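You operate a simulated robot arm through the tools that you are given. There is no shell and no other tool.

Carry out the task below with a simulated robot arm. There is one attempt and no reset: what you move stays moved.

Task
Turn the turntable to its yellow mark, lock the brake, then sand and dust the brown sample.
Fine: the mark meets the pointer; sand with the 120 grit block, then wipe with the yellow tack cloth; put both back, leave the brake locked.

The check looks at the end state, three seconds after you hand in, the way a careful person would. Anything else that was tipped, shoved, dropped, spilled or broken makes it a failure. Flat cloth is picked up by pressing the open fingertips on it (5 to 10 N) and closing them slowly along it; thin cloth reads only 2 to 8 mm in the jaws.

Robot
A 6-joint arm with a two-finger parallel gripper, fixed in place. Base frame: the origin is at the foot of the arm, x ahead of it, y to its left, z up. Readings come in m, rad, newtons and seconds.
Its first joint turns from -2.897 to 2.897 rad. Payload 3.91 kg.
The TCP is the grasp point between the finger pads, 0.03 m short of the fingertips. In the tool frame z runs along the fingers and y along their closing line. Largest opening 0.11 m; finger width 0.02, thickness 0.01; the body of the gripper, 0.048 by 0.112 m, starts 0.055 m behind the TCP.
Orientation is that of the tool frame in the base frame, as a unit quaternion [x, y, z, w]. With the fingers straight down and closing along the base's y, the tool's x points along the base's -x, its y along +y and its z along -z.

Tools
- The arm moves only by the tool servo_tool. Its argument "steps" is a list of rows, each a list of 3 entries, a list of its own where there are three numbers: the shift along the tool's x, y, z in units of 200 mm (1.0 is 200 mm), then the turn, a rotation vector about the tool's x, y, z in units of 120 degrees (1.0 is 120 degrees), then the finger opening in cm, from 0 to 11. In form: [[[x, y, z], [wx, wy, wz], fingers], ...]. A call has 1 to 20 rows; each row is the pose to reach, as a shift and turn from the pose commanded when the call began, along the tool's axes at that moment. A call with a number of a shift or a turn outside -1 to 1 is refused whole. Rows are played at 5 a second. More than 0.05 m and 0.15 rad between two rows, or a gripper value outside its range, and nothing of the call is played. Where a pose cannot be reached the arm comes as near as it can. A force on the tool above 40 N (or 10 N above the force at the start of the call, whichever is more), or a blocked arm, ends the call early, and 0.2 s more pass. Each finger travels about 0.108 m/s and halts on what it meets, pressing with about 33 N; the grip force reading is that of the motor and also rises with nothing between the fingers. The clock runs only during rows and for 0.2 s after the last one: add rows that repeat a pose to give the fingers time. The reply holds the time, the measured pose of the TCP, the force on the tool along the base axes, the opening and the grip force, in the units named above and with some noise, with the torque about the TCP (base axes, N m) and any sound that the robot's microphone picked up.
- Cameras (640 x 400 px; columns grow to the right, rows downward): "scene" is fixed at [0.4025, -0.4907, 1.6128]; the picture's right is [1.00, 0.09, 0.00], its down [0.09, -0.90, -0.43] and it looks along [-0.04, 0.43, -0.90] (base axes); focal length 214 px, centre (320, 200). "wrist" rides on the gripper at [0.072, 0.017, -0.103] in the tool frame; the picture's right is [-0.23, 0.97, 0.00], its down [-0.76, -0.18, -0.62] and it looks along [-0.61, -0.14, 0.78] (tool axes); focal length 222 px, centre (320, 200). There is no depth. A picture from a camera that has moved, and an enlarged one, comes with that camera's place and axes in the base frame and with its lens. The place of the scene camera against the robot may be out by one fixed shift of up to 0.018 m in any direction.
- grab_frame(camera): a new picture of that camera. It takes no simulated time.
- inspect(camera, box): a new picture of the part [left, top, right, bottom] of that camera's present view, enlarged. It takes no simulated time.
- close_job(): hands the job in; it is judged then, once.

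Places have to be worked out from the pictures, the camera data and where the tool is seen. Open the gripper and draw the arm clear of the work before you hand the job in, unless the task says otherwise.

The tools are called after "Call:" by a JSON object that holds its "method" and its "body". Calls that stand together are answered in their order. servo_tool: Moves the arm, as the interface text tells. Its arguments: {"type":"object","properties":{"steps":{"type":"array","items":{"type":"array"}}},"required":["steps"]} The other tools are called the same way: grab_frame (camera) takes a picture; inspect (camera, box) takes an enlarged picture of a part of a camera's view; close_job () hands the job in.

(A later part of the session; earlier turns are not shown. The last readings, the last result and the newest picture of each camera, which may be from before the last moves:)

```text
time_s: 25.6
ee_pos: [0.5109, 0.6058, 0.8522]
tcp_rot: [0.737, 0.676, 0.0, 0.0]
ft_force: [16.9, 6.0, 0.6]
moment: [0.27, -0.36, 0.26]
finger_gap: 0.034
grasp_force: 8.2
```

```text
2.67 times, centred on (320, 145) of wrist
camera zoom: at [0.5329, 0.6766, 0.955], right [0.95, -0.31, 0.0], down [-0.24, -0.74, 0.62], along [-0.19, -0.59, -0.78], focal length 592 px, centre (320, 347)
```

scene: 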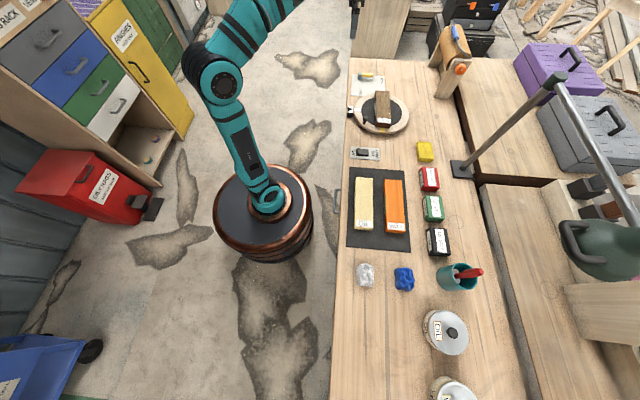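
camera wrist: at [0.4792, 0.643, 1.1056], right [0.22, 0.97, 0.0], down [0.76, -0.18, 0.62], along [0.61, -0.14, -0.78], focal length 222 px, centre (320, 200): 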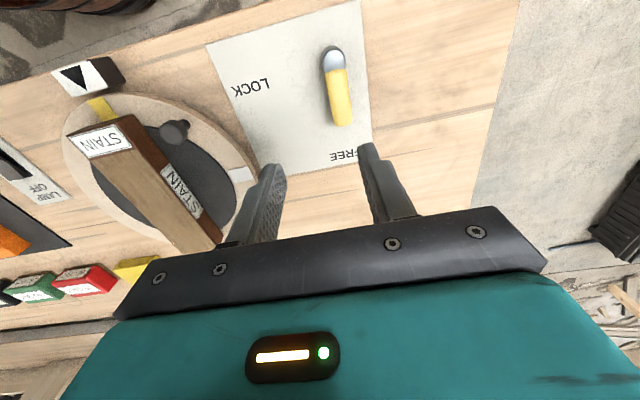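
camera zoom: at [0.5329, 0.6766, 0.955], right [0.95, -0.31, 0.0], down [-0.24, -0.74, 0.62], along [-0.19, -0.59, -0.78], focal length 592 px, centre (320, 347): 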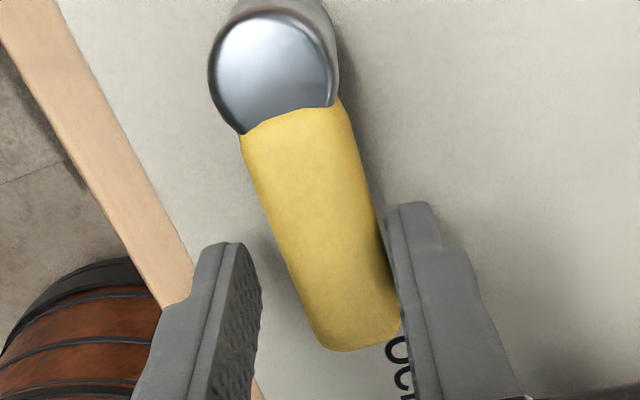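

Force climbed to 17 N with no movement: the brake is at its hard stop on LOCK. I back off, open and lift straight up, then look.

Call:
{"method": "servo_tool", "body": {"steps": [[[0, 0.012, 0], [0, 0, -0.025], 3], [[0, 0.02, 0], [0, 0, -0.03], 4], [[0, 0.02, 0], [0, 0, -0.03], 5], [[0, 0.02, 0], [0, 0, -0.03], 5], [[0, 0.02, -0.1], [0, 0, -0.03], 5], [[0, 0.02, -0.3], [0, 0, -0.03], 5], [[0, 0.02, -0.5], [0, 0, -0.03], 5], [[0, 0.02, -0.75], [0, 0, -0.03], 5], [[0, 0.02, -1.0], [0, 0, -0.03], 5], [[0, 0.02, -1.0], [0, 0, -0.03], 5]]}}

Call:
{"method": "inspect", "body": {"camera": "scene", "box": [340, 60, 420, 120]}}

Call:
{"method": "grab_frame", "body": {"camera": "wrist"}}

```text
time_s: 27.8
ee_pos: [0.511, 0.6051, 1.0506]
tcp_rot: [0.716, 0.698, 0.0, 0.0]
ft_force: [0.6, -0.6, -0.1]
moment: [0.02, -0.01, 0.0]
finger_gap: 0.0502
grasp_force: 0.0
```

```text
6.67 times, centred on (380, 90) of scene
camera zoom: at [0.4025, -0.4907, 1.6128], right [1.0, 0.09, 0.0], down [0.09, -0.9, -0.43], along [-0.04, 0.43, -0.9], focal length 1430 px, centre (-80, 933)
```

zoom: 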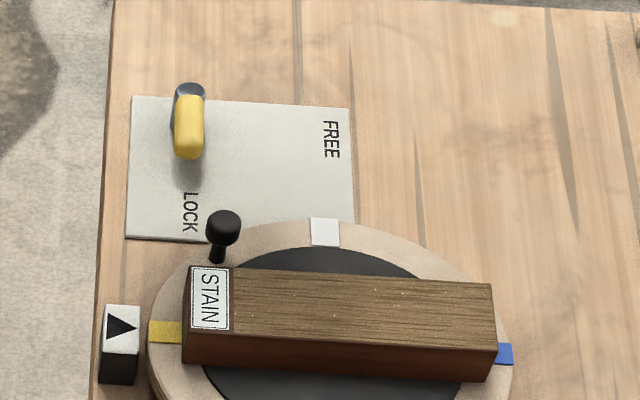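

```text
taken
camera wrist: at [0.5302, 0.677, 1.154], right [0.97, -0.25, 0.0], down [-0.2, -0.76, 0.62], along [-0.16, -0.6, -0.78], focal length 222 px, centre (320, 200)
```

wrist: 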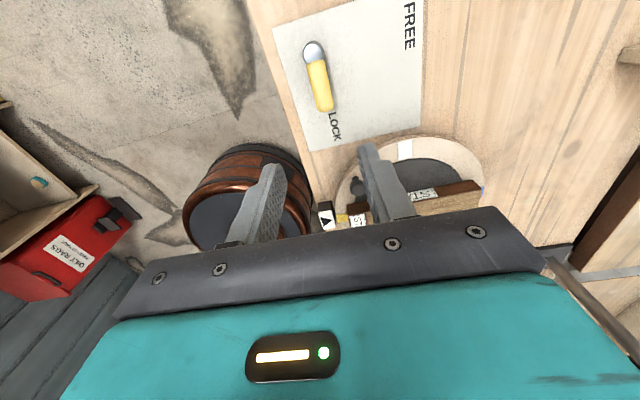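

The lever now points at LOCK and the turntable still reads yellow at the pointer. Next is the 120 grit block (black, about (0.82, -0.25)); first I check the overhanging lamp near it in the scene view.

Call:
{"method": "inspect", "body": {"camera": "scene", "box": [400, 60, 640, 290]}}

Call:
{"method": "inspect", "body": {"camera": "scene", "box": [400, 200, 500, 300]}}

```text
1.74 times, centred on (520, 175) of scene
camera zoom: at [0.4025, -0.4907, 1.6128], right [1.0, 0.09, 0.0], down [0.09, -0.9, -0.43], along [-0.04, 0.43, -0.9], focal length 373 px, centre (-28, 244)
```

zoom: 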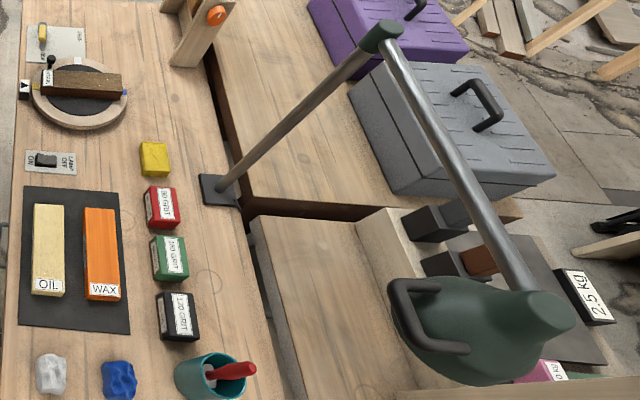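

```text
4.00 times, centred on (450, 250) of scene
camera zoom: at [0.4025, -0.4907, 1.6128], right [1.0, 0.09, 0.0], down [0.09, -0.9, -0.43], along [-0.04, 0.43, -0.9], focal length 858 px, centre (-200, 0)
```

zoom: 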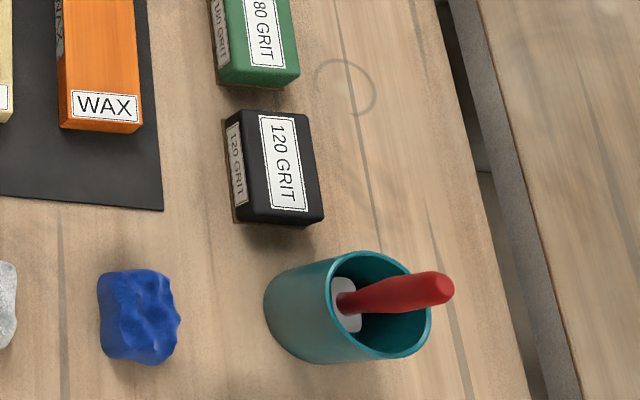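

The lamp shade hangs beyond x≈0.95 at z>1.05, so working at x≈0.82 stays clear if I keep the tool upright. I travel at z≈1.05 toward the blocks in stages, keeping the fingers closing along x.

Call:
{"method": "servo_tool", "body": {"steps": [[[-0.2, 0.1, 0], [0, 0, -0.003], 7], [[-0.4, 0.2, 0], [0, 0, -0.006], 9], [[-0.6, 0.3, 0], [0, 0, -0.009], 11], [[-0.8, 0.4, 0], [0, 0, -0.012], 11], [[-1.0, 0.5, 0], [0, 0, -0.0125], 11]]}}

Call:
{"method": "servo_tool", "body": {"steps": [[[-0.2, 0.1, 0], [0, 0, 0], 11], [[-0.4, 0.2, 0], [0, 0, 0], 11], [[-0.6, 0.3, 0], [0, 0, 0], 11], [[-0.8, 0.4, 0], [0, 0, 0], 11], [[-1.0, 0.5, 0], [0, 0, 0], 11], [[-1.0, 0.5, 0], [0, 0, 0], 11]]}}

Call:
{"method": "grab_frame", "body": {"camera": "wrist"}}

```text
time_s: 29.0
ee_pos: [0.6089, 0.4048, 1.0504]
tcp_rot: [0.706, 0.708, 0.0, 0.0]
ft_force: [-0.3, 0.6, 0.2]
moment: [-0.01, 0.0, 0.01]
finger_gap: 0.1098
grasp_force: 0.1
```

```text
time_s: 30.4
ee_pos: [0.7109, 0.2026, 1.0536]
tcp_rot: [0.705, 0.709, 0.0, 0.0]
ft_force: [0.5, 0.3, 0.3]
moment: [-0.01, 0.0, -0.04]
finger_gap: 0.1101
grasp_force: 0.0
```

```text
taken
camera wrist: at [0.7264, 0.2744, 1.1565], right [0.97, -0.22, 0.0], down [-0.18, -0.76, 0.62], along [-0.14, -0.61, -0.78], focal length 222 px, centre (320, 200)
```

wrist: 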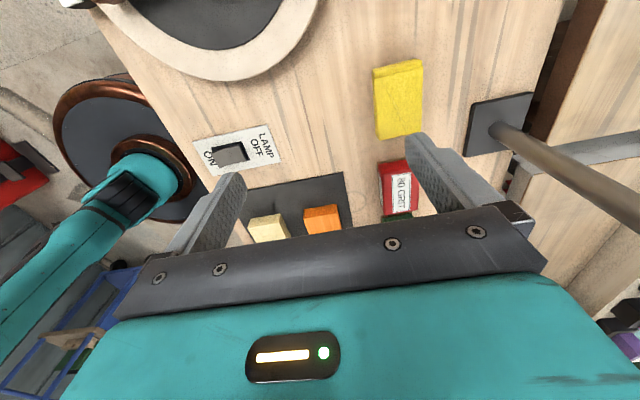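

The yellow folded cloth sits near (0.82, 0.167) and the lamp pole base near x≈0.98. I continue to the black 120 grit block.

Call:
{"method": "servo_tool", "body": {"steps": [[[-0.2, 0.055, 0], [0, 0, 0], 11], [[-0.4, 0.11, 0], [0, 0, 0], 11], [[-0.6, 0.165, 0], [0, 0, 0], 11], [[-0.8, 0.22, 0], [0, 0, 0], 11], [[-1.0, 0.275, 0], [0, 0, 0], 11]]}}

Call:
{"method": "servo_tool", "body": {"steps": [[[-0.2, 0.055, 0], [0, 0, 0], 11], [[-0.4, 0.11, 0], [0, 0, 0], 11], [[-0.6, 0.165, 0], [0, 0, 0], 11], [[-0.8, 0.22, 0], [0, 0, 0], 11], [[-1.0, 0.275, 0], [0, 0, 0], 11], [[-1.0, 0.275, 0], [0, 0, 0], 11]]}}

Call:
{"method": "grab_frame", "body": {"camera": "wrist"}}

Call:
{"method": "grab_frame", "body": {"camera": "scene"}}

```text
time_s: 31.6
ee_pos: [0.763, 0.0032, 1.0512]
tcp_rot: [0.706, 0.709, -0.001, 0.001]
ft_force: [-1.0, 0.3, -1.2]
moment: [0.0, -0.06, 0.01]
finger_gap: 0.1102
grasp_force: 0.1
```

```text
time_s: 33.0
ee_pos: [0.8201, -0.1943, 1.0505]
tcp_rot: [0.706, 0.708, 0.0, 0.001]
ft_force: [0.4, -0.6, -0.8]
moment: [0.0, 0.05, -0.01]
finger_gap: 0.1099
grasp_force: 0.0
```

```text
taken
camera wrist: at [0.8362, -0.1226, 1.1539], right [0.97, -0.22, 0.0], down [-0.18, -0.76, 0.62], along [-0.14, -0.61, -0.78], focal length 222 px, centre (320, 200)
```

wrist: 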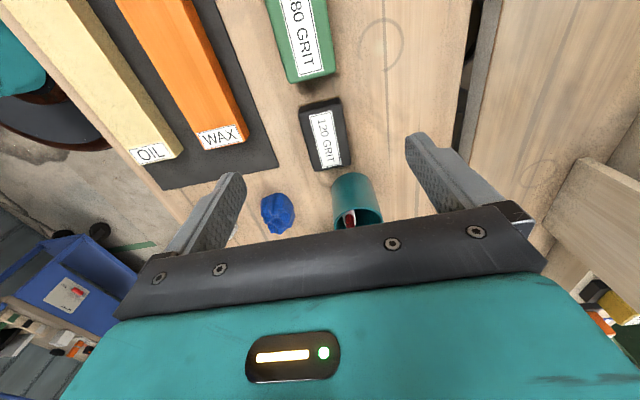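

```text
taken
```

scene: 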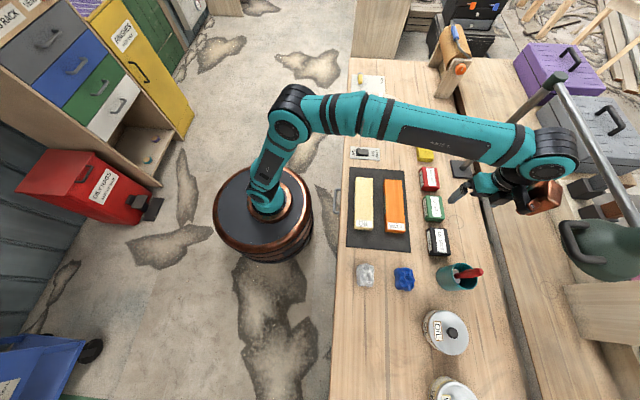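

The wrist stays clear of the lamp arm. I zoom on the black block in the wrist view to fix its position and size.

Call:
{"method": "inspect", "body": {"camera": "wrist", "box": [240, 60, 440, 220]}}

Call:
{"method": "inspect", "body": {"camera": "scene", "box": [470, 110, 620, 230]}}

```text
2.50 times, centred on (340, 140) of wrist
camera zoom: at [0.8362, -0.1226, 1.1539], right [0.97, -0.22, 0.0], down [-0.18, -0.76, 0.62], along [-0.14, -0.61, -0.78], focal length 555 px, centre (270, 350)
```

zoom: 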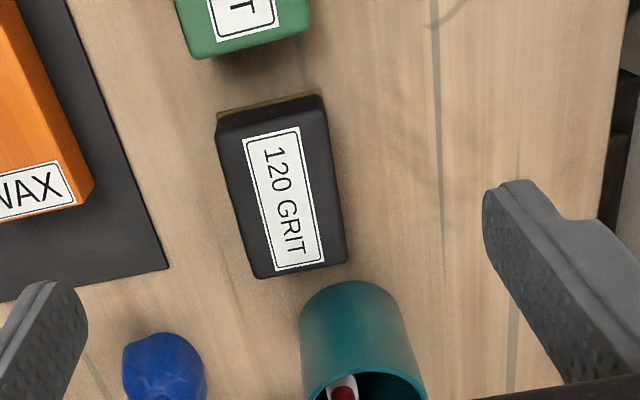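

```text
3.33 times, centred on (545, 170) of scene
camera zoom: at [0.4025, -0.4907, 1.6128], right [1.0, 0.09, 0.0], down [0.09, -0.9, -0.43], along [-0.04, 0.43, -0.9], focal length 715 px, centre (-430, 300)
```

zoom: 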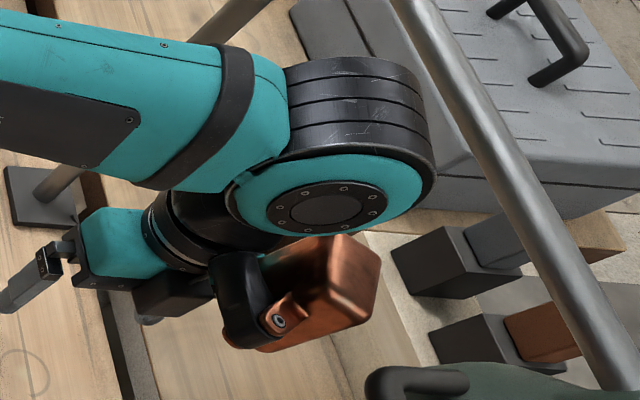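

The block measures about 60 × 97 mm, centred near (0.815, -0.26) with its top near z≈0.838. I back off slightly in x (away from the lamp), descend to z≈0.95 and check clearances to the cup and lamp.

Call:
{"method": "servo_tool", "body": {"steps": [[[0, -0.1, 0], [0, 0, 0], 11], [[-0.05, -0.2, 0.1], [0, 0, 0], 11], [[-0.1, -0.2, 0.25], [0, 0, 0], 11], [[-0.1, -0.2, 0.4], [0, 0, 0], 11], [[-0.1, -0.2, 0.5], [0, 0, 0], 11], [[-0.1, -0.2, 0.5], [0, 0, 0], 11]]}}

Call:
{"method": "inspect", "body": {"camera": "scene", "box": [400, 140, 640, 300]}}

Call:
{"method": "inspect", "body": {"camera": "wrist", "box": [220, 60, 460, 220]}}

```text
time_s: 34.4
ee_pos: [0.7808, -0.217, 0.9501]
tcp_rot: [0.706, 0.709, 0.0, 0.0]
ft_force: [1.3, -0.6, 0.1]
moment: [0.0, 0.02, 0.0]
finger_gap: 0.11
grasp_force: 0.1
```

```text
2.50 times, centred on (520, 220) of scene
camera zoom: at [0.4025, -0.4907, 1.6128], right [1.0, 0.09, 0.0], down [0.09, -0.9, -0.43], along [-0.04, 0.43, -0.9], focal length 536 px, centre (-180, 150)
```

zoom: 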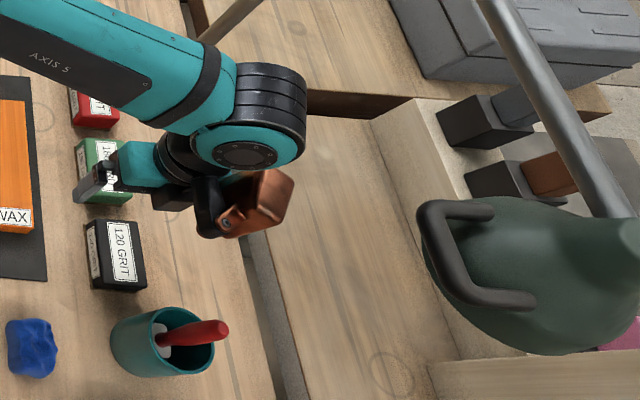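

```text
2.50 times, centred on (340, 140) of wrist
camera zoom: at [0.7968, -0.144, 1.0538], right [0.97, -0.22, 0.0], down [-0.18, -0.76, 0.62], along [-0.14, -0.61, -0.78], focal length 555 px, centre (270, 350)
```

zoom: 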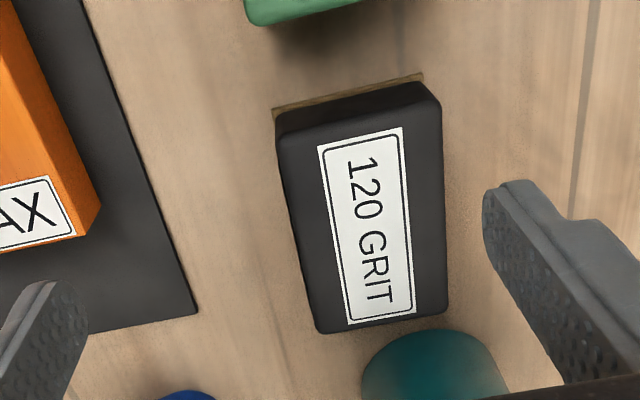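

The block solves consistently to x 0.785–0.845, y -0.3075–-0.2125, and the lamp and brush are clear. I move over it (grip point y≈-0.25) and lower to z≈0.853.

Call:
{"method": "servo_tool", "body": {"steps": [[[-0.08, 0.085, 0.1], [0, 0, 0], 11], [[-0.165, 0.17, 0.2], [0, 0, 0], 11], [[-0.165, 0.17, 0.3], [0, 0, 0], 11], [[-0.165, 0.17, 0.4], [0, 0, 0], 11], [[-0.165, 0.17, 0.4875], [0, 0, 0], 11], [[-0.165, 0.17, 0.4875], [0, 0, 0], 11]]}}

Call:
{"method": "grab_frame", "body": {"camera": "wrist"}}

Call:
{"method": "inspect", "body": {"camera": "scene", "box": [400, 180, 540, 300]}}

```text
time_s: 35.8
ee_pos: [0.8157, -0.2489, 0.8551]
tcp_rot: [0.706, 0.708, 0.0, 0.0]
ft_force: [0.0, 0.5, -0.2]
moment: [0.01, 0.02, -0.01]
finger_gap: 0.1102
grasp_force: 0.2
```

```text
taken
camera wrist: at [0.8316, -0.1759, 0.9577], right [0.97, -0.22, 0.0], down [-0.18, -0.76, 0.62], along [-0.14, -0.61, -0.78], focal length 222 px, centre (320, 200)
```

wrist: 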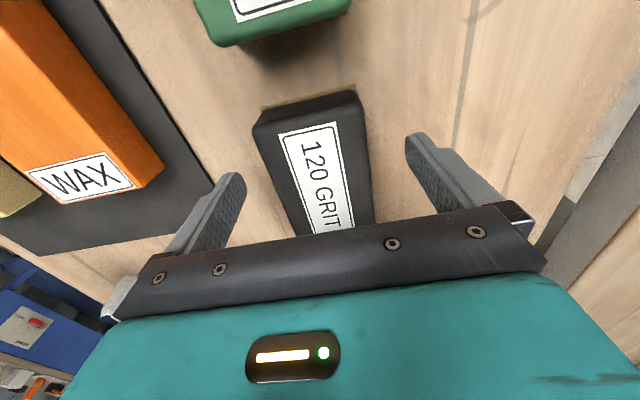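

```text
3.33 times, centred on (470, 240) of scene
camera zoom: at [0.4025, -0.4907, 1.6128], right [1.0, 0.09, 0.0], down [0.09, -0.9, -0.43], along [-0.04, 0.43, -0.9], focal length 715 px, centre (-180, 67)
```

zoom: 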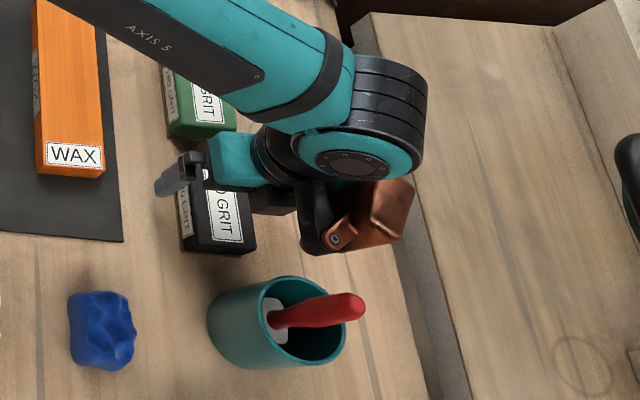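

The block is centred between the fingers. I go 9 mm lower and close slowly on it.

Call:
{"method": "servo_tool", "body": {"steps": [[[0, 0, 0.045], [0, 0, 0], 11], [[0, 0, 0.045], [0, 0, 0], 9.5], [[0, 0, 0.045], [0, 0, 0], 8], [[0, 0, 0.045], [0, 0, 0], 7], [[0, 0, 0.045], [0, 0, 0], 6.2], [[0, 0, 0.045], [0, 0, 0], 5.6], [[0, 0, 0.045], [0, 0, 0], 5.2], [[0, 0, 0.045], [0, 0, 0], 5.2]]}}

Call:
{"method": "grab_frame", "body": {"camera": "wrist"}}

```text
time_s: 37.6
ee_pos: [0.8152, -0.2491, 0.8463]
tcp_rot: [0.706, 0.708, 0.0, 0.0]
ft_force: [-1.3, -0.8, -1.0]
moment: [-0.04, -0.02, -0.03]
finger_gap: 0.0644
grasp_force: 32.7
```

```text
taken
camera wrist: at [0.8317, -0.1761, 0.9484], right [0.97, -0.22, 0.0], down [-0.18, -0.76, 0.62], along [-0.14, -0.61, -0.78], focal length 222 px, centre (320, 200)
```

wrist: 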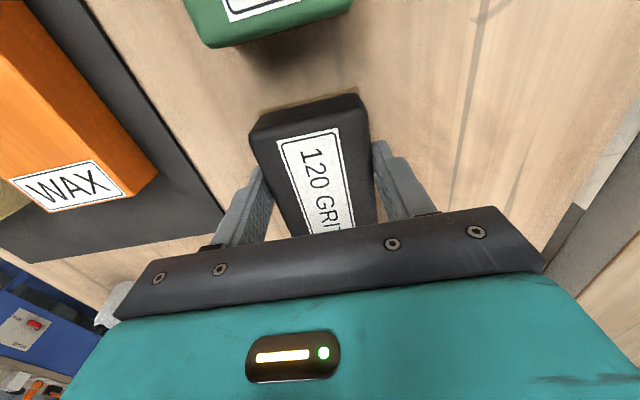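

Gripped at 64 mm width; the pick pose to return to is (0.815, -0.249, 0.846). I lift and check the hold before travelling.

Call:
{"method": "servo_tool", "body": {"steps": [[[0, 0, -0.05], [0, 0, 0], 5.2], [[0, 0, -0.15], [0, 0, 0], 5.2], [[0, 0, -0.3], [0, 0, 0], 5.2], [[0, 0, -0.35], [0, 0, 0], 5.2]]}}

Call:
{"method": "grab_frame", "body": {"camera": "wrist"}}

Call:
{"method": "inspect", "body": {"camera": "scene", "box": [400, 180, 540, 300]}}

```text
time_s: 38.6
ee_pos: [0.8157, -0.2496, 0.9135]
tcp_rot: [0.706, 0.708, 0.0, -0.001]
ft_force: [0.4, 0.5, -2.0]
moment: [-0.02, -0.02, 0.02]
finger_gap: 0.0644
grasp_force: 33.1
```

```text
taken
camera wrist: at [0.8311, -0.1772, 1.0176], right [0.97, -0.22, 0.0], down [-0.18, -0.76, 0.62], along [-0.14, -0.61, -0.78], focal length 222 px, centre (320, 200)
```

wrist: 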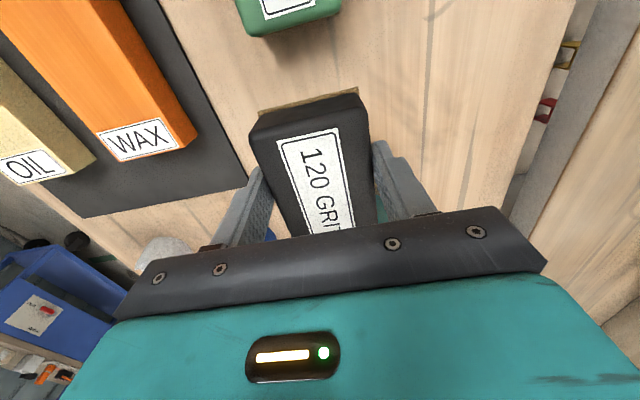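

```text
3.33 times, centred on (470, 240) of scene
camera zoom: at [0.4025, -0.4907, 1.6128], right [1.0, 0.09, 0.0], down [0.09, -0.9, -0.43], along [-0.04, 0.43, -0.9], focal length 715 px, centre (-180, 67)
```

zoom: 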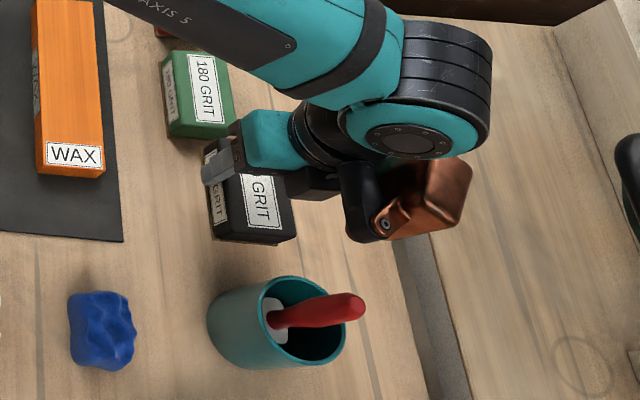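

Firm hold, block hangs ~47 mm below the TCP (so the table is near z≈0.80). I carry it toward the turntable.

Call:
{"method": "servo_tool", "body": {"steps": [[[0.05, -0.1, -0.1], [0, 0, 0], 5.2], [[0.2, -0.2, -0.2], [0, 0, 0], 5.2], [[0.4, -0.3, -0.335], [0, 0, 0], 5.2], [[0.6, -0.4, -0.335], [0, 0, 0], 5.2], [[0.8, -0.5, -0.335], [0, 0, 0], 5.2], [[1.0, -0.576, -0.335], [0, 0, 0], 5.2]]}}

Call:
{"method": "servo_tool", "body": {"steps": [[[0.2, -0.08, 0], [0, 0, 0], 5.2], [[0.4, -0.16, 0], [0, 0, 0], 5.2], [[0.6, -0.2, 0], [0, 0, 0], 5.2], [[0.8, -0.2, 0], [0, 0, 0], 5.2], [[1.0, -0.2, 0], [0, 0, 0], 5.2]]}}

Call:
{"method": "servo_tool", "body": {"steps": [[[0.2, 0, 0], [0, 0, 0], 5.2], [[0.4, 0, 0], [0, 0, 0], 5.2], [[0.6, 0, 0], [0, 0, 0], 5.2], [[0.8, 0, 0], [0, 0, 0], 5.2], [[1.0, 0, 0], [0, 0, 0], 5.2], [[1.0, 0, 0], [0, 0, 0], 5.2]]}}

Call:
{"method": "grab_frame", "body": {"camera": "wrist"}}

Call:
{"method": "inspect", "body": {"camera": "scene", "box": [340, 60, 440, 140]}}

```text
refused: row 3 steps farther than a row can; nothing moved
```

```text
time_s: 39.8
ee_pos: [0.7742, -0.0494, 0.9143]
tcp_rot: [0.706, 0.708, -0.001, 0.001]
ft_force: [0.5, -0.4, -1.3]
moment: [0.07, -0.03, 0.0]
finger_gap: 0.0645
grasp_force: 33.1
```

```text
time_s: 41.2
ee_pos: [0.7738, 0.1512, 0.9148]
tcp_rot: [0.706, 0.709, 0.0, 0.0]
ft_force: [-0.4, 0.4, -2.0]
moment: [0.01, -0.01, 0.02]
finger_gap: 0.0642
grasp_force: 33.3
```

```text
taken
camera wrist: at [0.7904, 0.2242, 1.0178], right [0.97, -0.22, 0.0], down [-0.18, -0.76, 0.62], along [-0.14, -0.61, -0.78], focal length 222 px, centre (320, 200)
```

wrist: 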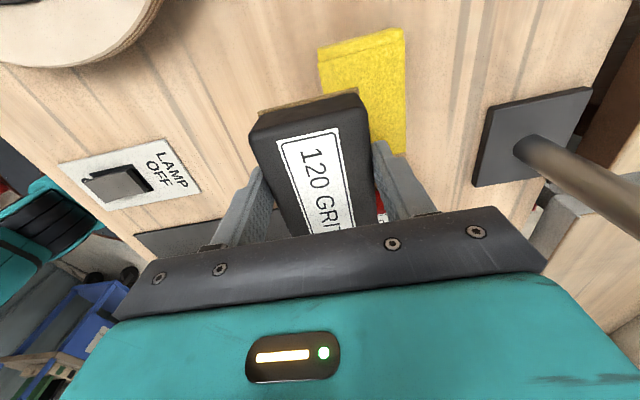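

```text
5.00 times, centred on (390, 100) of scene
camera zoom: at [0.4025, -0.4907, 1.6128], right [1.0, 0.09, 0.0], down [0.09, -0.9, -0.43], along [-0.04, 0.43, -0.9], focal length 1072 px, centre (-30, 700)
```

zoom: 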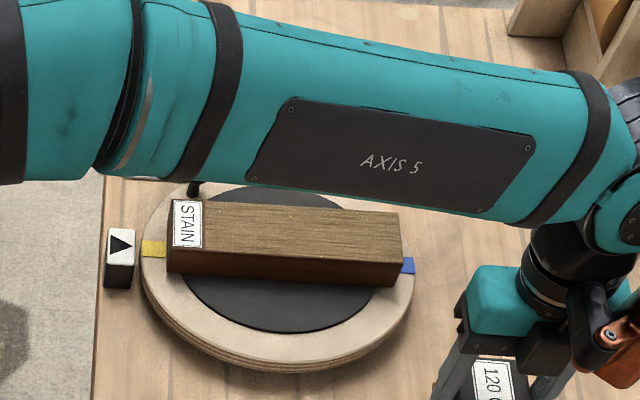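

One call was refused for a too-long step, so the carry ran a bit lower than planned but clear. I now rise to z≈0.98 and move over the sample.

Call:
{"method": "servo_tool", "body": {"steps": [[[0, 0, -0.15], [0, 0, 0], 5.2], [[0.05, -0.05, -0.325], [0, 0, 0], 5.2], [[0.24, -0.18, -0.325], [0, 0, 0], 5.2], [[0.43, -0.31, -0.325], [0, 0, 0], 5.2], [[0.62, -0.44, -0.325], [0, 0, 0], 5.2], [[0.81, -0.56, -0.325], [0, 0, 0], 5.2], [[1.0, -0.67, -0.325], [0, 0, 0], 5.2], [[1.0, -0.67, -0.325], [0, 0, 0], 5.2]]}}

Call:
{"method": "grab_frame", "body": {"camera": "wrist"}}

Call:
{"method": "inspect", "body": {"camera": "scene", "box": [340, 60, 440, 140]}}

```text
time_s: 43.0
ee_pos: [0.6388, 0.3521, 0.9827]
tcp_rot: [0.705, 0.709, 0.0, 0.0]
ft_force: [-0.9, 0.7, -2.6]
moment: [0.05, 0.01, -0.03]
finger_gap: 0.0644
grasp_force: 32.7
```

```text
taken
camera wrist: at [0.655, 0.4244, 1.0853], right [0.97, -0.22, 0.0], down [-0.18, -0.76, 0.62], along [-0.14, -0.61, -0.78], focal length 222 px, centre (320, 200)
```

wrist: 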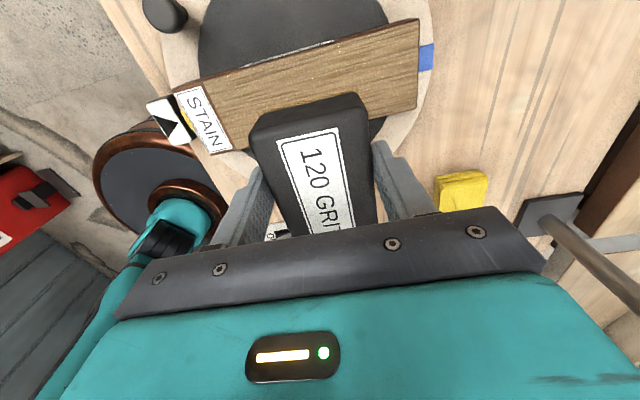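

```text
5.00 times, centred on (390, 100) of scene
camera zoom: at [0.4025, -0.4907, 1.6128], right [1.0, 0.09, 0.0], down [0.09, -0.9, -0.43], along [-0.04, 0.43, -0.9], focal length 1072 px, centre (-30, 700)
```

zoom: 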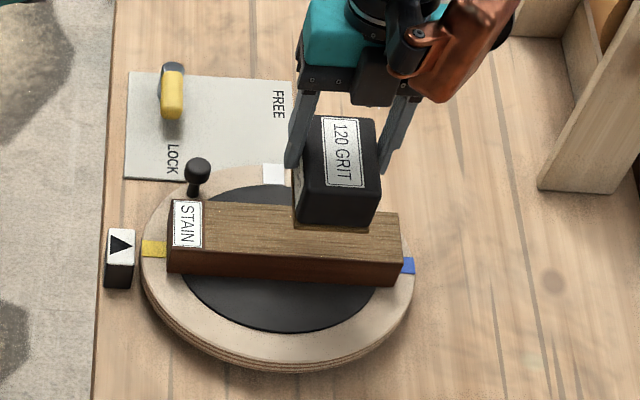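

The sample top solves to x 0.515–0.728, y 0.344–0.409 (z≈0.87). I place the block over its middle and lower to just above the surface.

Call:
{"method": "servo_tool", "body": {"steps": [[[0.06, -0.047, 0.05], [0, 0, 0], 5.2], [[0.12, -0.094, 0.12], [0, 0, 0], 5.2], [[0.12, -0.094, 0.2], [0, 0, 0], 5.2], [[0.12, -0.094, 0.26], [0, 0, 0], 5.2], [[0.12, -0.094, 0.26], [0, 0, 0], 5.2]]}}

Call:
{"method": "inspect", "body": {"camera": "scene", "box": [350, 70, 430, 130]}}

Call:
{"method": "grab_frame", "body": {"camera": "wrist"}}

```text
time_s: 44.2
ee_pos: [0.6195, 0.3741, 0.9285]
tcp_rot: [0.706, 0.708, 0.0, 0.001]
ft_force: [-0.5, -0.6, -1.3]
moment: [0.04, -0.01, 0.0]
finger_gap: 0.0644
grasp_force: 33.0
```

```text
6.67 times, centred on (390, 100) of scene
camera zoom: at [0.4025, -0.4907, 1.6128], right [1.0, 0.09, 0.0], down [0.09, -0.9, -0.43], along [-0.04, 0.43, -0.9], focal length 1430 px, centre (-147, 867)
```

zoom: 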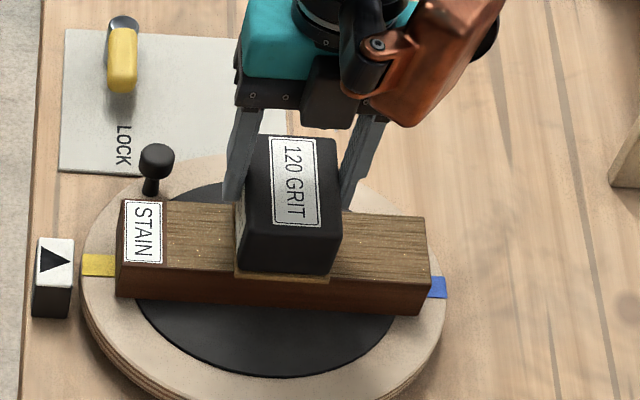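

```text
taken
camera wrist: at [0.6355, 0.4471, 1.0316], right [0.97, -0.22, 0.0], down [-0.18, -0.76, 0.62], along [-0.14, -0.61, -0.78], focal length 222 px, centre (320, 200)
```

wrist: 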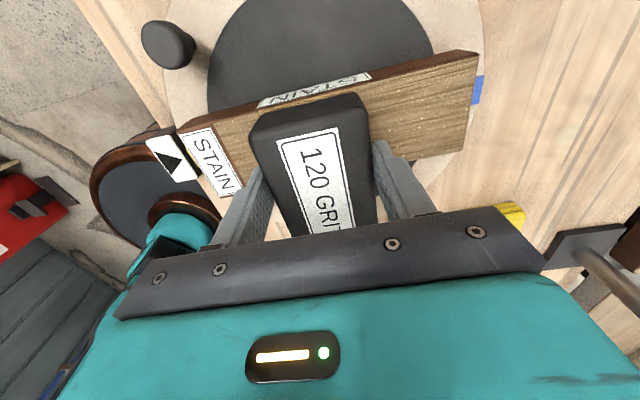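

Block is just above the sample. I shift 4 mm toward +y and lower in small steps watching the force.

Call:
{"method": "servo_tool", "body": {"steps": [[[0.02, 0, 0.01], [0, 0, 0], 5.2], [[0.02, 0, 0.02], [0, 0, 0], 5.2], [[0.02, 0, 0.03], [0, 0, 0], 5.2], [[0.02, 0, 0.035], [0, 0, 0], 5.2], [[0.02, 0, 0.04], [0, 0, 0], 5.2]]}}

```text
time_s: 45.4
ee_pos: [0.6195, 0.3783, 0.9195]
tcp_rot: [0.706, 0.709, 0.0, -0.001]
ft_force: [-0.4, -0.5, -1.5]
moment: [0.01, 0.01, 0.0]
finger_gap: 0.0644
grasp_force: 33.5
```

No contact yet at z≈0.920. I continue in 1 mm steps.

Call:
{"method": "servo_tool", "body": {"steps": [[[0, 0, 0.005], [0, 0, 0], 5.2], [[0, 0, 0.01], [0, 0, 0], 5.2], [[0, 0, 0.015], [0, 0, 0], 5.2], [[0, 0, 0.02], [0, 0, 0], 5.2]]}}

```text
time_s: 46.4
ee_pos: [0.619, 0.378, 0.9165]
tcp_rot: [0.706, 0.708, 0.0, 0.0]
ft_force: [0.3, -0.3, -1.5]
moment: [0.04, 0.02, -0.01]
finger_gap: 0.0643
grasp_force: 33.0
```

Still free at 0.9165; I keep stepping down.

Call:
{"method": "servo_tool", "body": {"steps": [[[0, 0, 0.005], [0, 0, 0], 5.2], [[0, 0, 0.01], [0, 0, 0], 5.2], [[0, 0, 0.015], [0, 0, 0], 5.2], [[0, 0, 0.02], [0, 0, 0], 5.2]]}}

Call:
{"method": "inspect", "body": {"camera": "scene", "box": [360, 75, 420, 125]}}

```text
time_s: 47.4
ee_pos: [0.6197, 0.3778, 0.9119]
tcp_rot: [0.705, 0.709, 0.001, 0.001]
ft_force: [0.9, 1.0, -1.8]
moment: [0.04, -0.01, 0.01]
finger_gap: 0.0641
grasp_force: 32.4
```

```text
8.00 times, centred on (390, 100) of scene
camera zoom: at [0.4025, -0.4907, 1.6128], right [1.0, 0.09, 0.0], down [0.09, -0.9, -0.43], along [-0.04, 0.43, -0.9], focal length 1716 px, centre (-240, 1000)
```

zoom: 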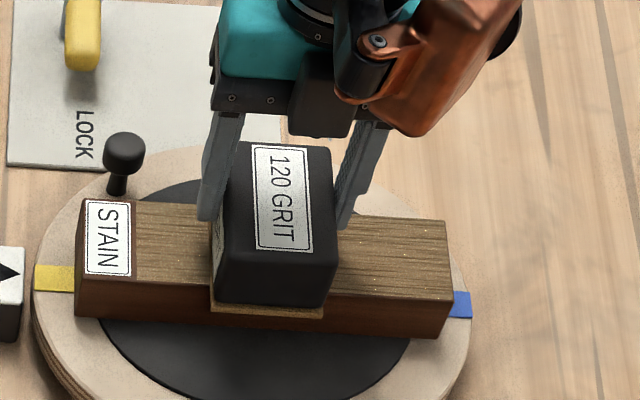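

No contact yet at 0.912; continuing in 1 mm steps.

Call:
{"method": "servo_tool", "body": {"steps": [[[0, 0, 0.005], [0, 0, 0], 5.2], [[0, 0, 0.01], [0, 0, 0], 5.2], [[0, 0, 0.015], [0, 0, 0], 5.2], [[0, 0, 0.02], [0, 0, 0], 5.2], [[0, 0, 0.025], [0, 0, 0], 5.2]]}}

```text
time_s: 48.6
ee_pos: [0.6204, 0.3794, 0.9104]
tcp_rot: [0.705, 0.709, 0.002, 0.0]
ft_force: [1.1, -1.1, 33.6]
moment: [-0.57, 0.33, -0.02]
finger_gap: 0.0645
grasp_force: 33.2
```

Contact: 33.6 N at z≈0.910. I back off about 2 mm to a lighter sanding pressure.

Call:
{"method": "servo_tool", "body": {"steps": [[[0, 0, -0.01], [0, 0, 0], 5.2], [[0, 0, -0.01], [0, 0, 0], 5.2]]}}

```text
time_s: 49.2
ee_pos: [0.6197, 0.3785, 0.9098]
tcp_rot: [0.706, 0.708, 0.0, 0.0]
ft_force: [2.6, 0.9, 23.5]
moment: [0.13, -0.42, 0.0]
finger_gap: 0.0645
grasp_force: 33.1
```

23.5 N now; I ease another 2 mm and make the first strokes along the grain over the unlabelled part.

Call:
{"method": "servo_tool", "body": {"steps": [[[0, 0, -0.01], [0, 0, 0], 5.2], [[0, 0.075, -0.01], [0, 0, 0], 5.2], [[0, 0.15, -0.01], [0, 0, 0], 5.2], [[0, 0.225, -0.01], [0, 0, 0], 5.2], [[0, 0.3, -0.01], [0, 0, 0], 5.2], [[0, 0.375, -0.01], [0, 0, 0], 5.2], [[0, 0.3, -0.01], [0, 0, 0], 5.2], [[0, 0.2, -0.01], [0, 0, 0], 5.2], [[0, 0.1, -0.01], [0, 0, 0], 5.2], [[0, 0, -0.01], [0, 0, 0], 5.2], [[0, -0.1, -0.01], [0, 0, 0], 5.2], [[0, -0.2, -0.01], [0, 0, 0], 5.2], [[0, -0.2, -0.01], [0, 0, 0], 5.2]]}}

Call:
{"method": "inspect", "body": {"camera": "scene", "box": [360, 75, 420, 125]}}

Call:
{"method": "grab_frame", "body": {"camera": "wrist"}}

```text
time_s: 52.0
ee_pos: [0.5798, 0.3791, 0.9102]
tcp_rot: [0.706, 0.708, 0.0, 0.0]
ft_force: [-0.8, 0.2, -1.0]
moment: [0.03, -0.03, 0.01]
finger_gap: 0.0643
grasp_force: 32.8
```

```text
8.00 times, centred on (390, 100) of scene
camera zoom: at [0.4025, -0.4907, 1.6128], right [1.0, 0.09, 0.0], down [0.09, -0.9, -0.43], along [-0.04, 0.43, -0.9], focal length 1716 px, centre (-240, 1000)
```

zoom: 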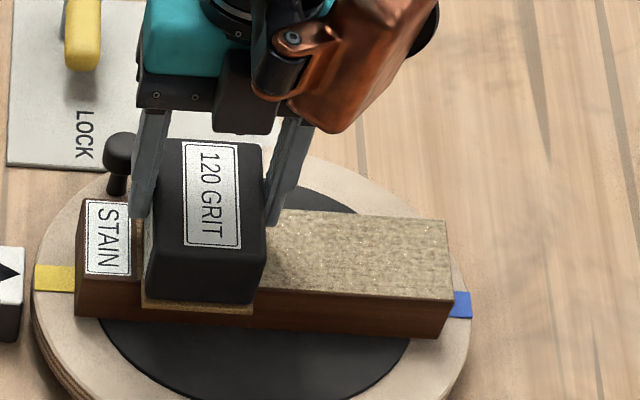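

```text
taken
camera wrist: at [0.5957, 0.4514, 1.0135], right [0.97, -0.22, 0.0], down [-0.18, -0.76, 0.62], along [-0.14, -0.61, -0.78], focal length 222 px, centre (320, 200)
```

wrist: 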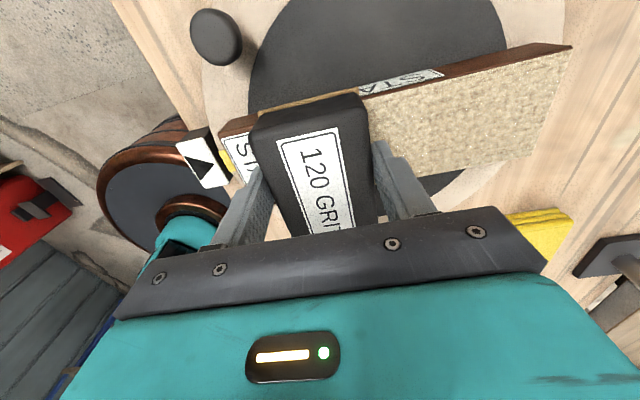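

The sanded area shows light dust, so sanding works. Force has dropped to zero here, so I press 1–2 mm lower and read the force.

Call:
{"method": "servo_tool", "body": {"steps": [[[0, 0, 0.005], [0, 0, 0], 5.2], [[0, 0, 0.01], [0, 0, 0], 5.2]]}}

```text
time_s: 52.6
ee_pos: [0.5792, 0.379, 0.9096]
tcp_rot: [0.706, 0.708, 0.001, -0.001]
ft_force: [1.8, 4.6, 15.1]
moment: [-0.03, 0.23, 0.08]
finger_gap: 0.0645
grasp_force: 32.9
```

15 N now. I run two full passes along the grain, from the left end to the right end and back.

Call:
{"method": "servo_tool", "body": {"steps": [[[0, -0.075, 0.01], [0, 0, 0], 5.2], [[0, -0.14, 0.01], [0, 0, 0], 5.2], [[0, -0.06, 0.01], [0, 0, 0], 5.2], [[0, 0.03, 0.01], [0, 0, 0], 5.2], [[0, 0.12, 0.01], [0, 0, 0], 5.2], [[0, 0.21, 0.01], [0, 0, 0], 5.2], [[0, 0.3, 0.01], [0, 0, 0], 5.2], [[0, 0.39, 0.01], [0, 0, 0], 5.2], [[0, 0.48, 0.01], [0, 0, 0], 5.2], [[0, 0.57, 0.01], [0, 0, 0], 5.2], [[0, 0.57, 0.01], [0, 0, 0], 5.2]]}}

Call:
{"method": "inspect", "body": {"camera": "scene", "box": [360, 75, 420, 125]}}

```text
time_s: 53.1
ee_pos: [0.5589, 0.3775, 0.9096]
tcp_rot: [0.705, 0.709, 0.003, 0.001]
ft_force: [0.0, -2.3, 7.3]
moment: [-0.25, 0.22, 0.03]
finger_gap: 0.0641
grasp_force: 33.1
stopped in row 2: the force on the tool passed its limit at 43 N (the readings are from after the stop); the commanded pose is now the measured one
```

```text
8.00 times, centred on (390, 100) of scene
camera zoom: at [0.4025, -0.4907, 1.6128], right [1.0, 0.09, 0.0], down [0.09, -0.9, -0.43], along [-0.04, 0.43, -0.9], focal length 1716 px, centre (-240, 1000)
```

zoom: 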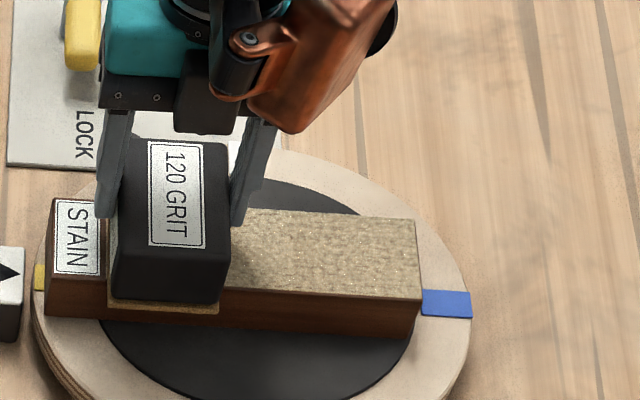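

The sample got dragged about 18 mm toward -x because I pressed too hard (I lowered twice). I lift the block now and look at the surface and the sample's position.

Call:
{"method": "servo_tool", "body": {"steps": [[[0, 0, -0.02], [0, 0, 0], 5.2], [[0, 0, -0.1], [0, 0, 0], 5.2], [[0, 0, -0.3], [0, 0, 0], 5.2], [[-0.2, 0, -0.4], [0, 0, 0], 5.2], [[-0.4, 0, -0.5], [0, 0, 0], 5.2], [[-0.6, 0.1, -0.5], [0, 0, 0], 5.2], [[-0.8, 0.2, -0.5], [0, 0, 0], 5.2], [[-0.8, 0.2, -0.5], [0, 0, 0], 5.2]]}}

Call:
{"method": "inspect", "body": {"camera": "scene", "box": [350, 75, 420, 130]}}

Call:
{"method": "grab_frame", "body": {"camera": "wrist"}}

```text
time_s: 54.9
ee_pos: [0.6003, 0.2176, 1.0078]
tcp_rot: [0.706, 0.708, 0.002, 0.001]
ft_force: [0.1, 0.0, -1.5]
moment: [0.01, -0.04, 0.0]
finger_gap: 0.0645
grasp_force: 33.0
```

```text
7.27 times, centred on (385, 102) of scene
camera zoom: at [0.4025, -0.4907, 1.6128], right [1.0, 0.09, 0.0], down [0.09, -0.9, -0.43], along [-0.04, 0.43, -0.9], focal length 1560 px, centre (-153, 909)
```

zoom: 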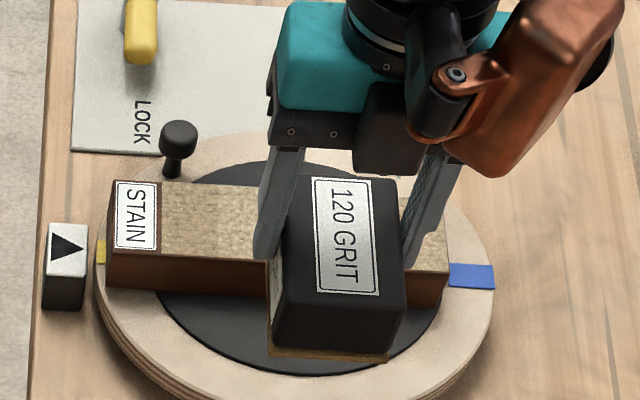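

```text
taken
camera wrist: at [0.6158, 0.2898, 1.111], right [0.97, -0.22, 0.0], down [-0.18, -0.76, 0.62], along [-0.14, -0.61, -0.78], focal length 222 px, centre (320, 200)
```

wrist: 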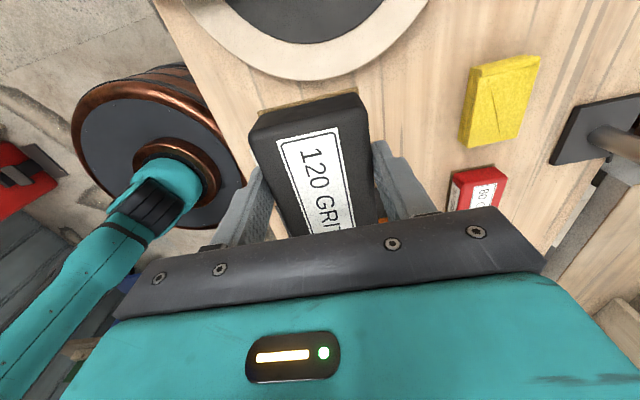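

The dust layer reaches from the label to the right end. I move the block farther away to see the whole sample top.

Call:
{"method": "servo_tool", "body": {"steps": [[[-0.2, 0.1, 0], [0, 0, 0], 5.2], [[-0.4, 0.2, 0], [0, 0, 0], 5.2], [[-0.6, 0.3, 0], [0, 0, 0], 5.2], [[-0.6, 0.3, 0], [0, 0, 0], 5.2]]}}

Call:
{"method": "inspect", "body": {"camera": "scene", "box": [350, 80, 410, 120]}}

Call:
{"method": "inspect", "body": {"camera": "scene", "box": [340, 60, 440, 140]}}

```text
time_s: 55.9
ee_pos: [0.6601, 0.0978, 1.0081]
tcp_rot: [0.706, 0.708, 0.002, 0.001]
ft_force: [0.0, -0.8, -2.6]
moment: [-0.01, 0.01, 0.02]
finger_gap: 0.0643
grasp_force: 32.9
```

```text
10.00 times, centred on (380, 100) of scene
camera zoom: at [0.4025, -0.4907, 1.6128], right [1.0, 0.09, 0.0], down [0.09, -0.9, -0.43], along [-0.04, 0.43, -0.9], focal length 2145 px, centre (-280, 1200)
```

zoom: 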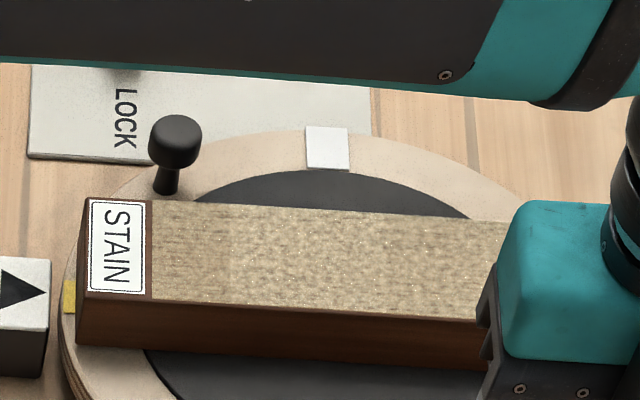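

```text
5.00 times, centred on (390, 100) of scene
camera zoom: at [0.4025, -0.4907, 1.6128], right [1.0, 0.09, 0.0], down [0.09, -0.9, -0.43], along [-0.04, 0.43, -0.9], focal length 1072 px, centre (-30, 700)
```

zoom: 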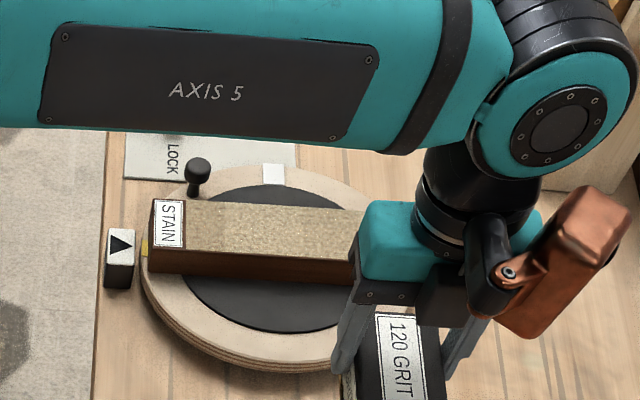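

The dust starts right beside the label and covers the rest, though grain streaks still show in the right part. I return for a second, lighter pass (about 10 N) before restoring the sample's position.

Call:
{"method": "servo_tool", "body": {"steps": [[[0.2, -0.04, 0], [0, 0, 0], 5.2], [[0.4, -0.08, 0], [0, 0, 0], 5.2], [[0.6, -0.12, 0], [0, 0, 0], 5.2], [[0.8, -0.16, 0], [0, 0, 0], 5.2], [[1.0, -0.2, 0], [0, 0, 0], 5.2], [[1.0, -0.2, 0], [0, 0, 0], 5.2]]}}

Call:
{"method": "grab_frame", "body": {"camera": "wrist"}}

Call:
{"method": "inspect", "body": {"camera": "wrist", "box": [160, 0, 460, 130]}}

```text
time_s: 57.3
ee_pos: [0.6216, 0.2983, 1.01]
tcp_rot: [0.707, 0.708, 0.002, 0.001]
ft_force: [0.7, -0.6, -2.0]
moment: [-0.01, 0.0, 0.01]
finger_gap: 0.0644
grasp_force: 32.6
```

```text
taken
camera wrist: at [0.6358, 0.3705, 1.1131], right [0.97, -0.22, 0.0], down [-0.18, -0.76, 0.62], along [-0.14, -0.61, -0.78], focal length 222 px, centre (320, 200)
```

wrist: 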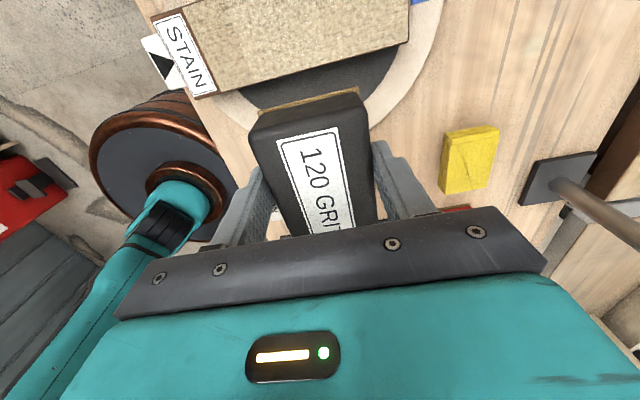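

```text
2.13 times, centred on (310, 65) of wrist
camera zoom: at [0.6358, 0.3705, 1.1131], right [0.97, -0.22, 0.0], down [-0.18, -0.76, 0.62], along [-0.14, -0.61, -0.78], focal length 474 px, centre (341, 488)
```

zoom: 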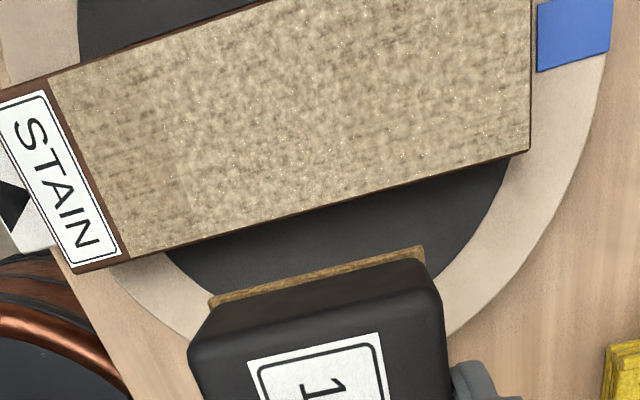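

The zone next to the label looks less sanded than the rest, so a second pass there is worthwhile. I position over x≈0.60 and descend to just above contact.

Call:
{"method": "servo_tool", "body": {"steps": [[[0.2, -0.05, 0], [0, 0, 0], 5.2], [[0.4035, -0.108, 0.05], [0, 0, 0], 5.2], [[0.4035, -0.108, 0.2], [0, 0, 0], 5.2], [[0.4035, -0.108, 0.35], [0, 0, 0], 5.2], [[0.4035, -0.108, 0.44], [0, 0, 0], 5.2], [[0.4035, -0.108, 0.46], [0, 0, 0], 5.2], [[0.4035, -0.108, 0.475], [0, 0, 0], 5.2], [[0.4035, -0.108, 0.475], [0, 0, 0], 5.2]]}}

```text
time_s: 59.1
ee_pos: [0.5978, 0.3781, 0.9144]
tcp_rot: [0.706, 0.709, 0.001, 0.0]
ft_force: [-0.9, 0.6, -1.3]
moment: [-0.02, 0.02, 0.03]
finger_gap: 0.0646
grasp_force: 33.1
```

Free at z≈0.914; stepping down 1 mm at a time to about 8–10 N.

Call:
{"method": "servo_tool", "body": {"steps": [[[0, 0, 0.005], [0, 0, 0], 5.2], [[0, 0, 0.01], [0, 0, 0], 5.2], [[0, 0, 0.015], [0, 0, 0], 5.2], [[0, 0, 0.02], [0, 0, 0], 5.2], [[0, 0, 0.02], [0, 0, 0], 5.2]]}}

```text
time_s: 60.3
ee_pos: [0.598, 0.379, 0.9092]
tcp_rot: [0.706, 0.708, 0.003, 0.001]
ft_force: [1.3, -0.9, -2.4]
moment: [0.02, -0.01, -0.01]
finger_gap: 0.0643
grasp_force: 33.0
```

Not in contact yet; 1 mm more steps.

Call:
{"method": "servo_tool", "body": {"steps": [[[0, 0, 0.005], [0, 0, 0], 5.2], [[0, 0, 0.01], [0, 0, 0], 5.2], [[0, 0, 0.01], [0, 0, 0], 5.2]]}}

```text
time_s: 61.1
ee_pos: [0.5976, 0.3793, 0.9107]
tcp_rot: [0.706, 0.708, 0.003, 0.002]
ft_force: [5.1, 2.5, 27.8]
moment: [-0.35, 0.72, -0.04]
finger_gap: 0.0641
grasp_force: 33.3
```

27.8 N is too much; I raise 1.2 mm.

Call:
{"method": "servo_tool", "body": {"steps": [[[0, 0, -0.006], [0, 0, 0], 5.2], [[0, 0, -0.006], [0, 0, 0], 5.2]]}}

```text
time_s: 61.7
ee_pos: [0.5984, 0.3792, 0.9095]
tcp_rot: [0.706, 0.708, 0.002, 0.001]
ft_force: [5.6, 1.8, 16.1]
moment: [0.0, 0.34, -0.03]
finger_gap: 0.0642
grasp_force: 32.9
```

16 N; I ease 0.5 mm more and stroke gently left toward the label and back, then check the sample has not moved.

Call:
{"method": "servo_tool", "body": {"steps": [[[0, 0, -0.003], [0, 0, 0], 5.2], [[0, -0.05, -0.003], [0, 0, 0], 5.2], [[0, -0.1, -0.003], [0, 0, 0], 5.2], [[0, -0.15, -0.003], [0, 0, 0], 5.2], [[0, -0.19, -0.003], [0, 0, 0], 5.2], [[0, -0.15, -0.003], [0, 0, 0], 5.2], [[0, -0.1, -0.003], [0, 0, 0], 5.2], [[0, -0.05, -0.003], [0, 0, 0], 5.2], [[0, 0, -0.003], [0, 0, 0], 5.2]]}}

Call:
{"method": "inspect", "body": {"camera": "scene", "box": [360, 75, 420, 125]}}

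```text
time_s: 63.7
ee_pos: [0.598, 0.3789, 0.9098]
tcp_rot: [0.706, 0.708, 0.003, 0.002]
ft_force: [-5.6, 0.3, 6.9]
moment: [-0.08, 0.54, -0.05]
finger_gap: 0.0644
grasp_force: 32.5
```

```text
8.00 times, centred on (390, 100) of scene
camera zoom: at [0.4025, -0.4907, 1.6128], right [1.0, 0.09, 0.0], down [0.09, -0.9, -0.43], along [-0.04, 0.43, -0.9], focal length 1716 px, centre (-240, 1000)
```

zoom: 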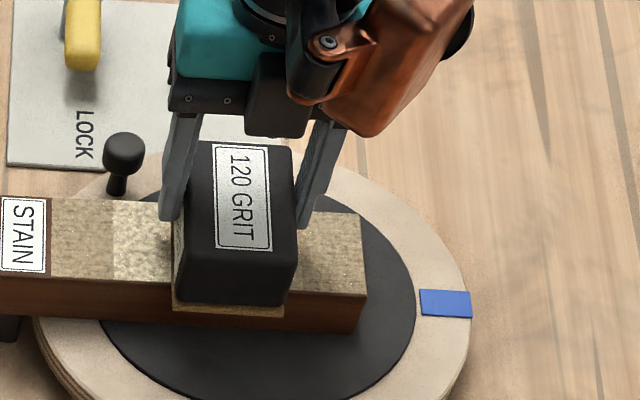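

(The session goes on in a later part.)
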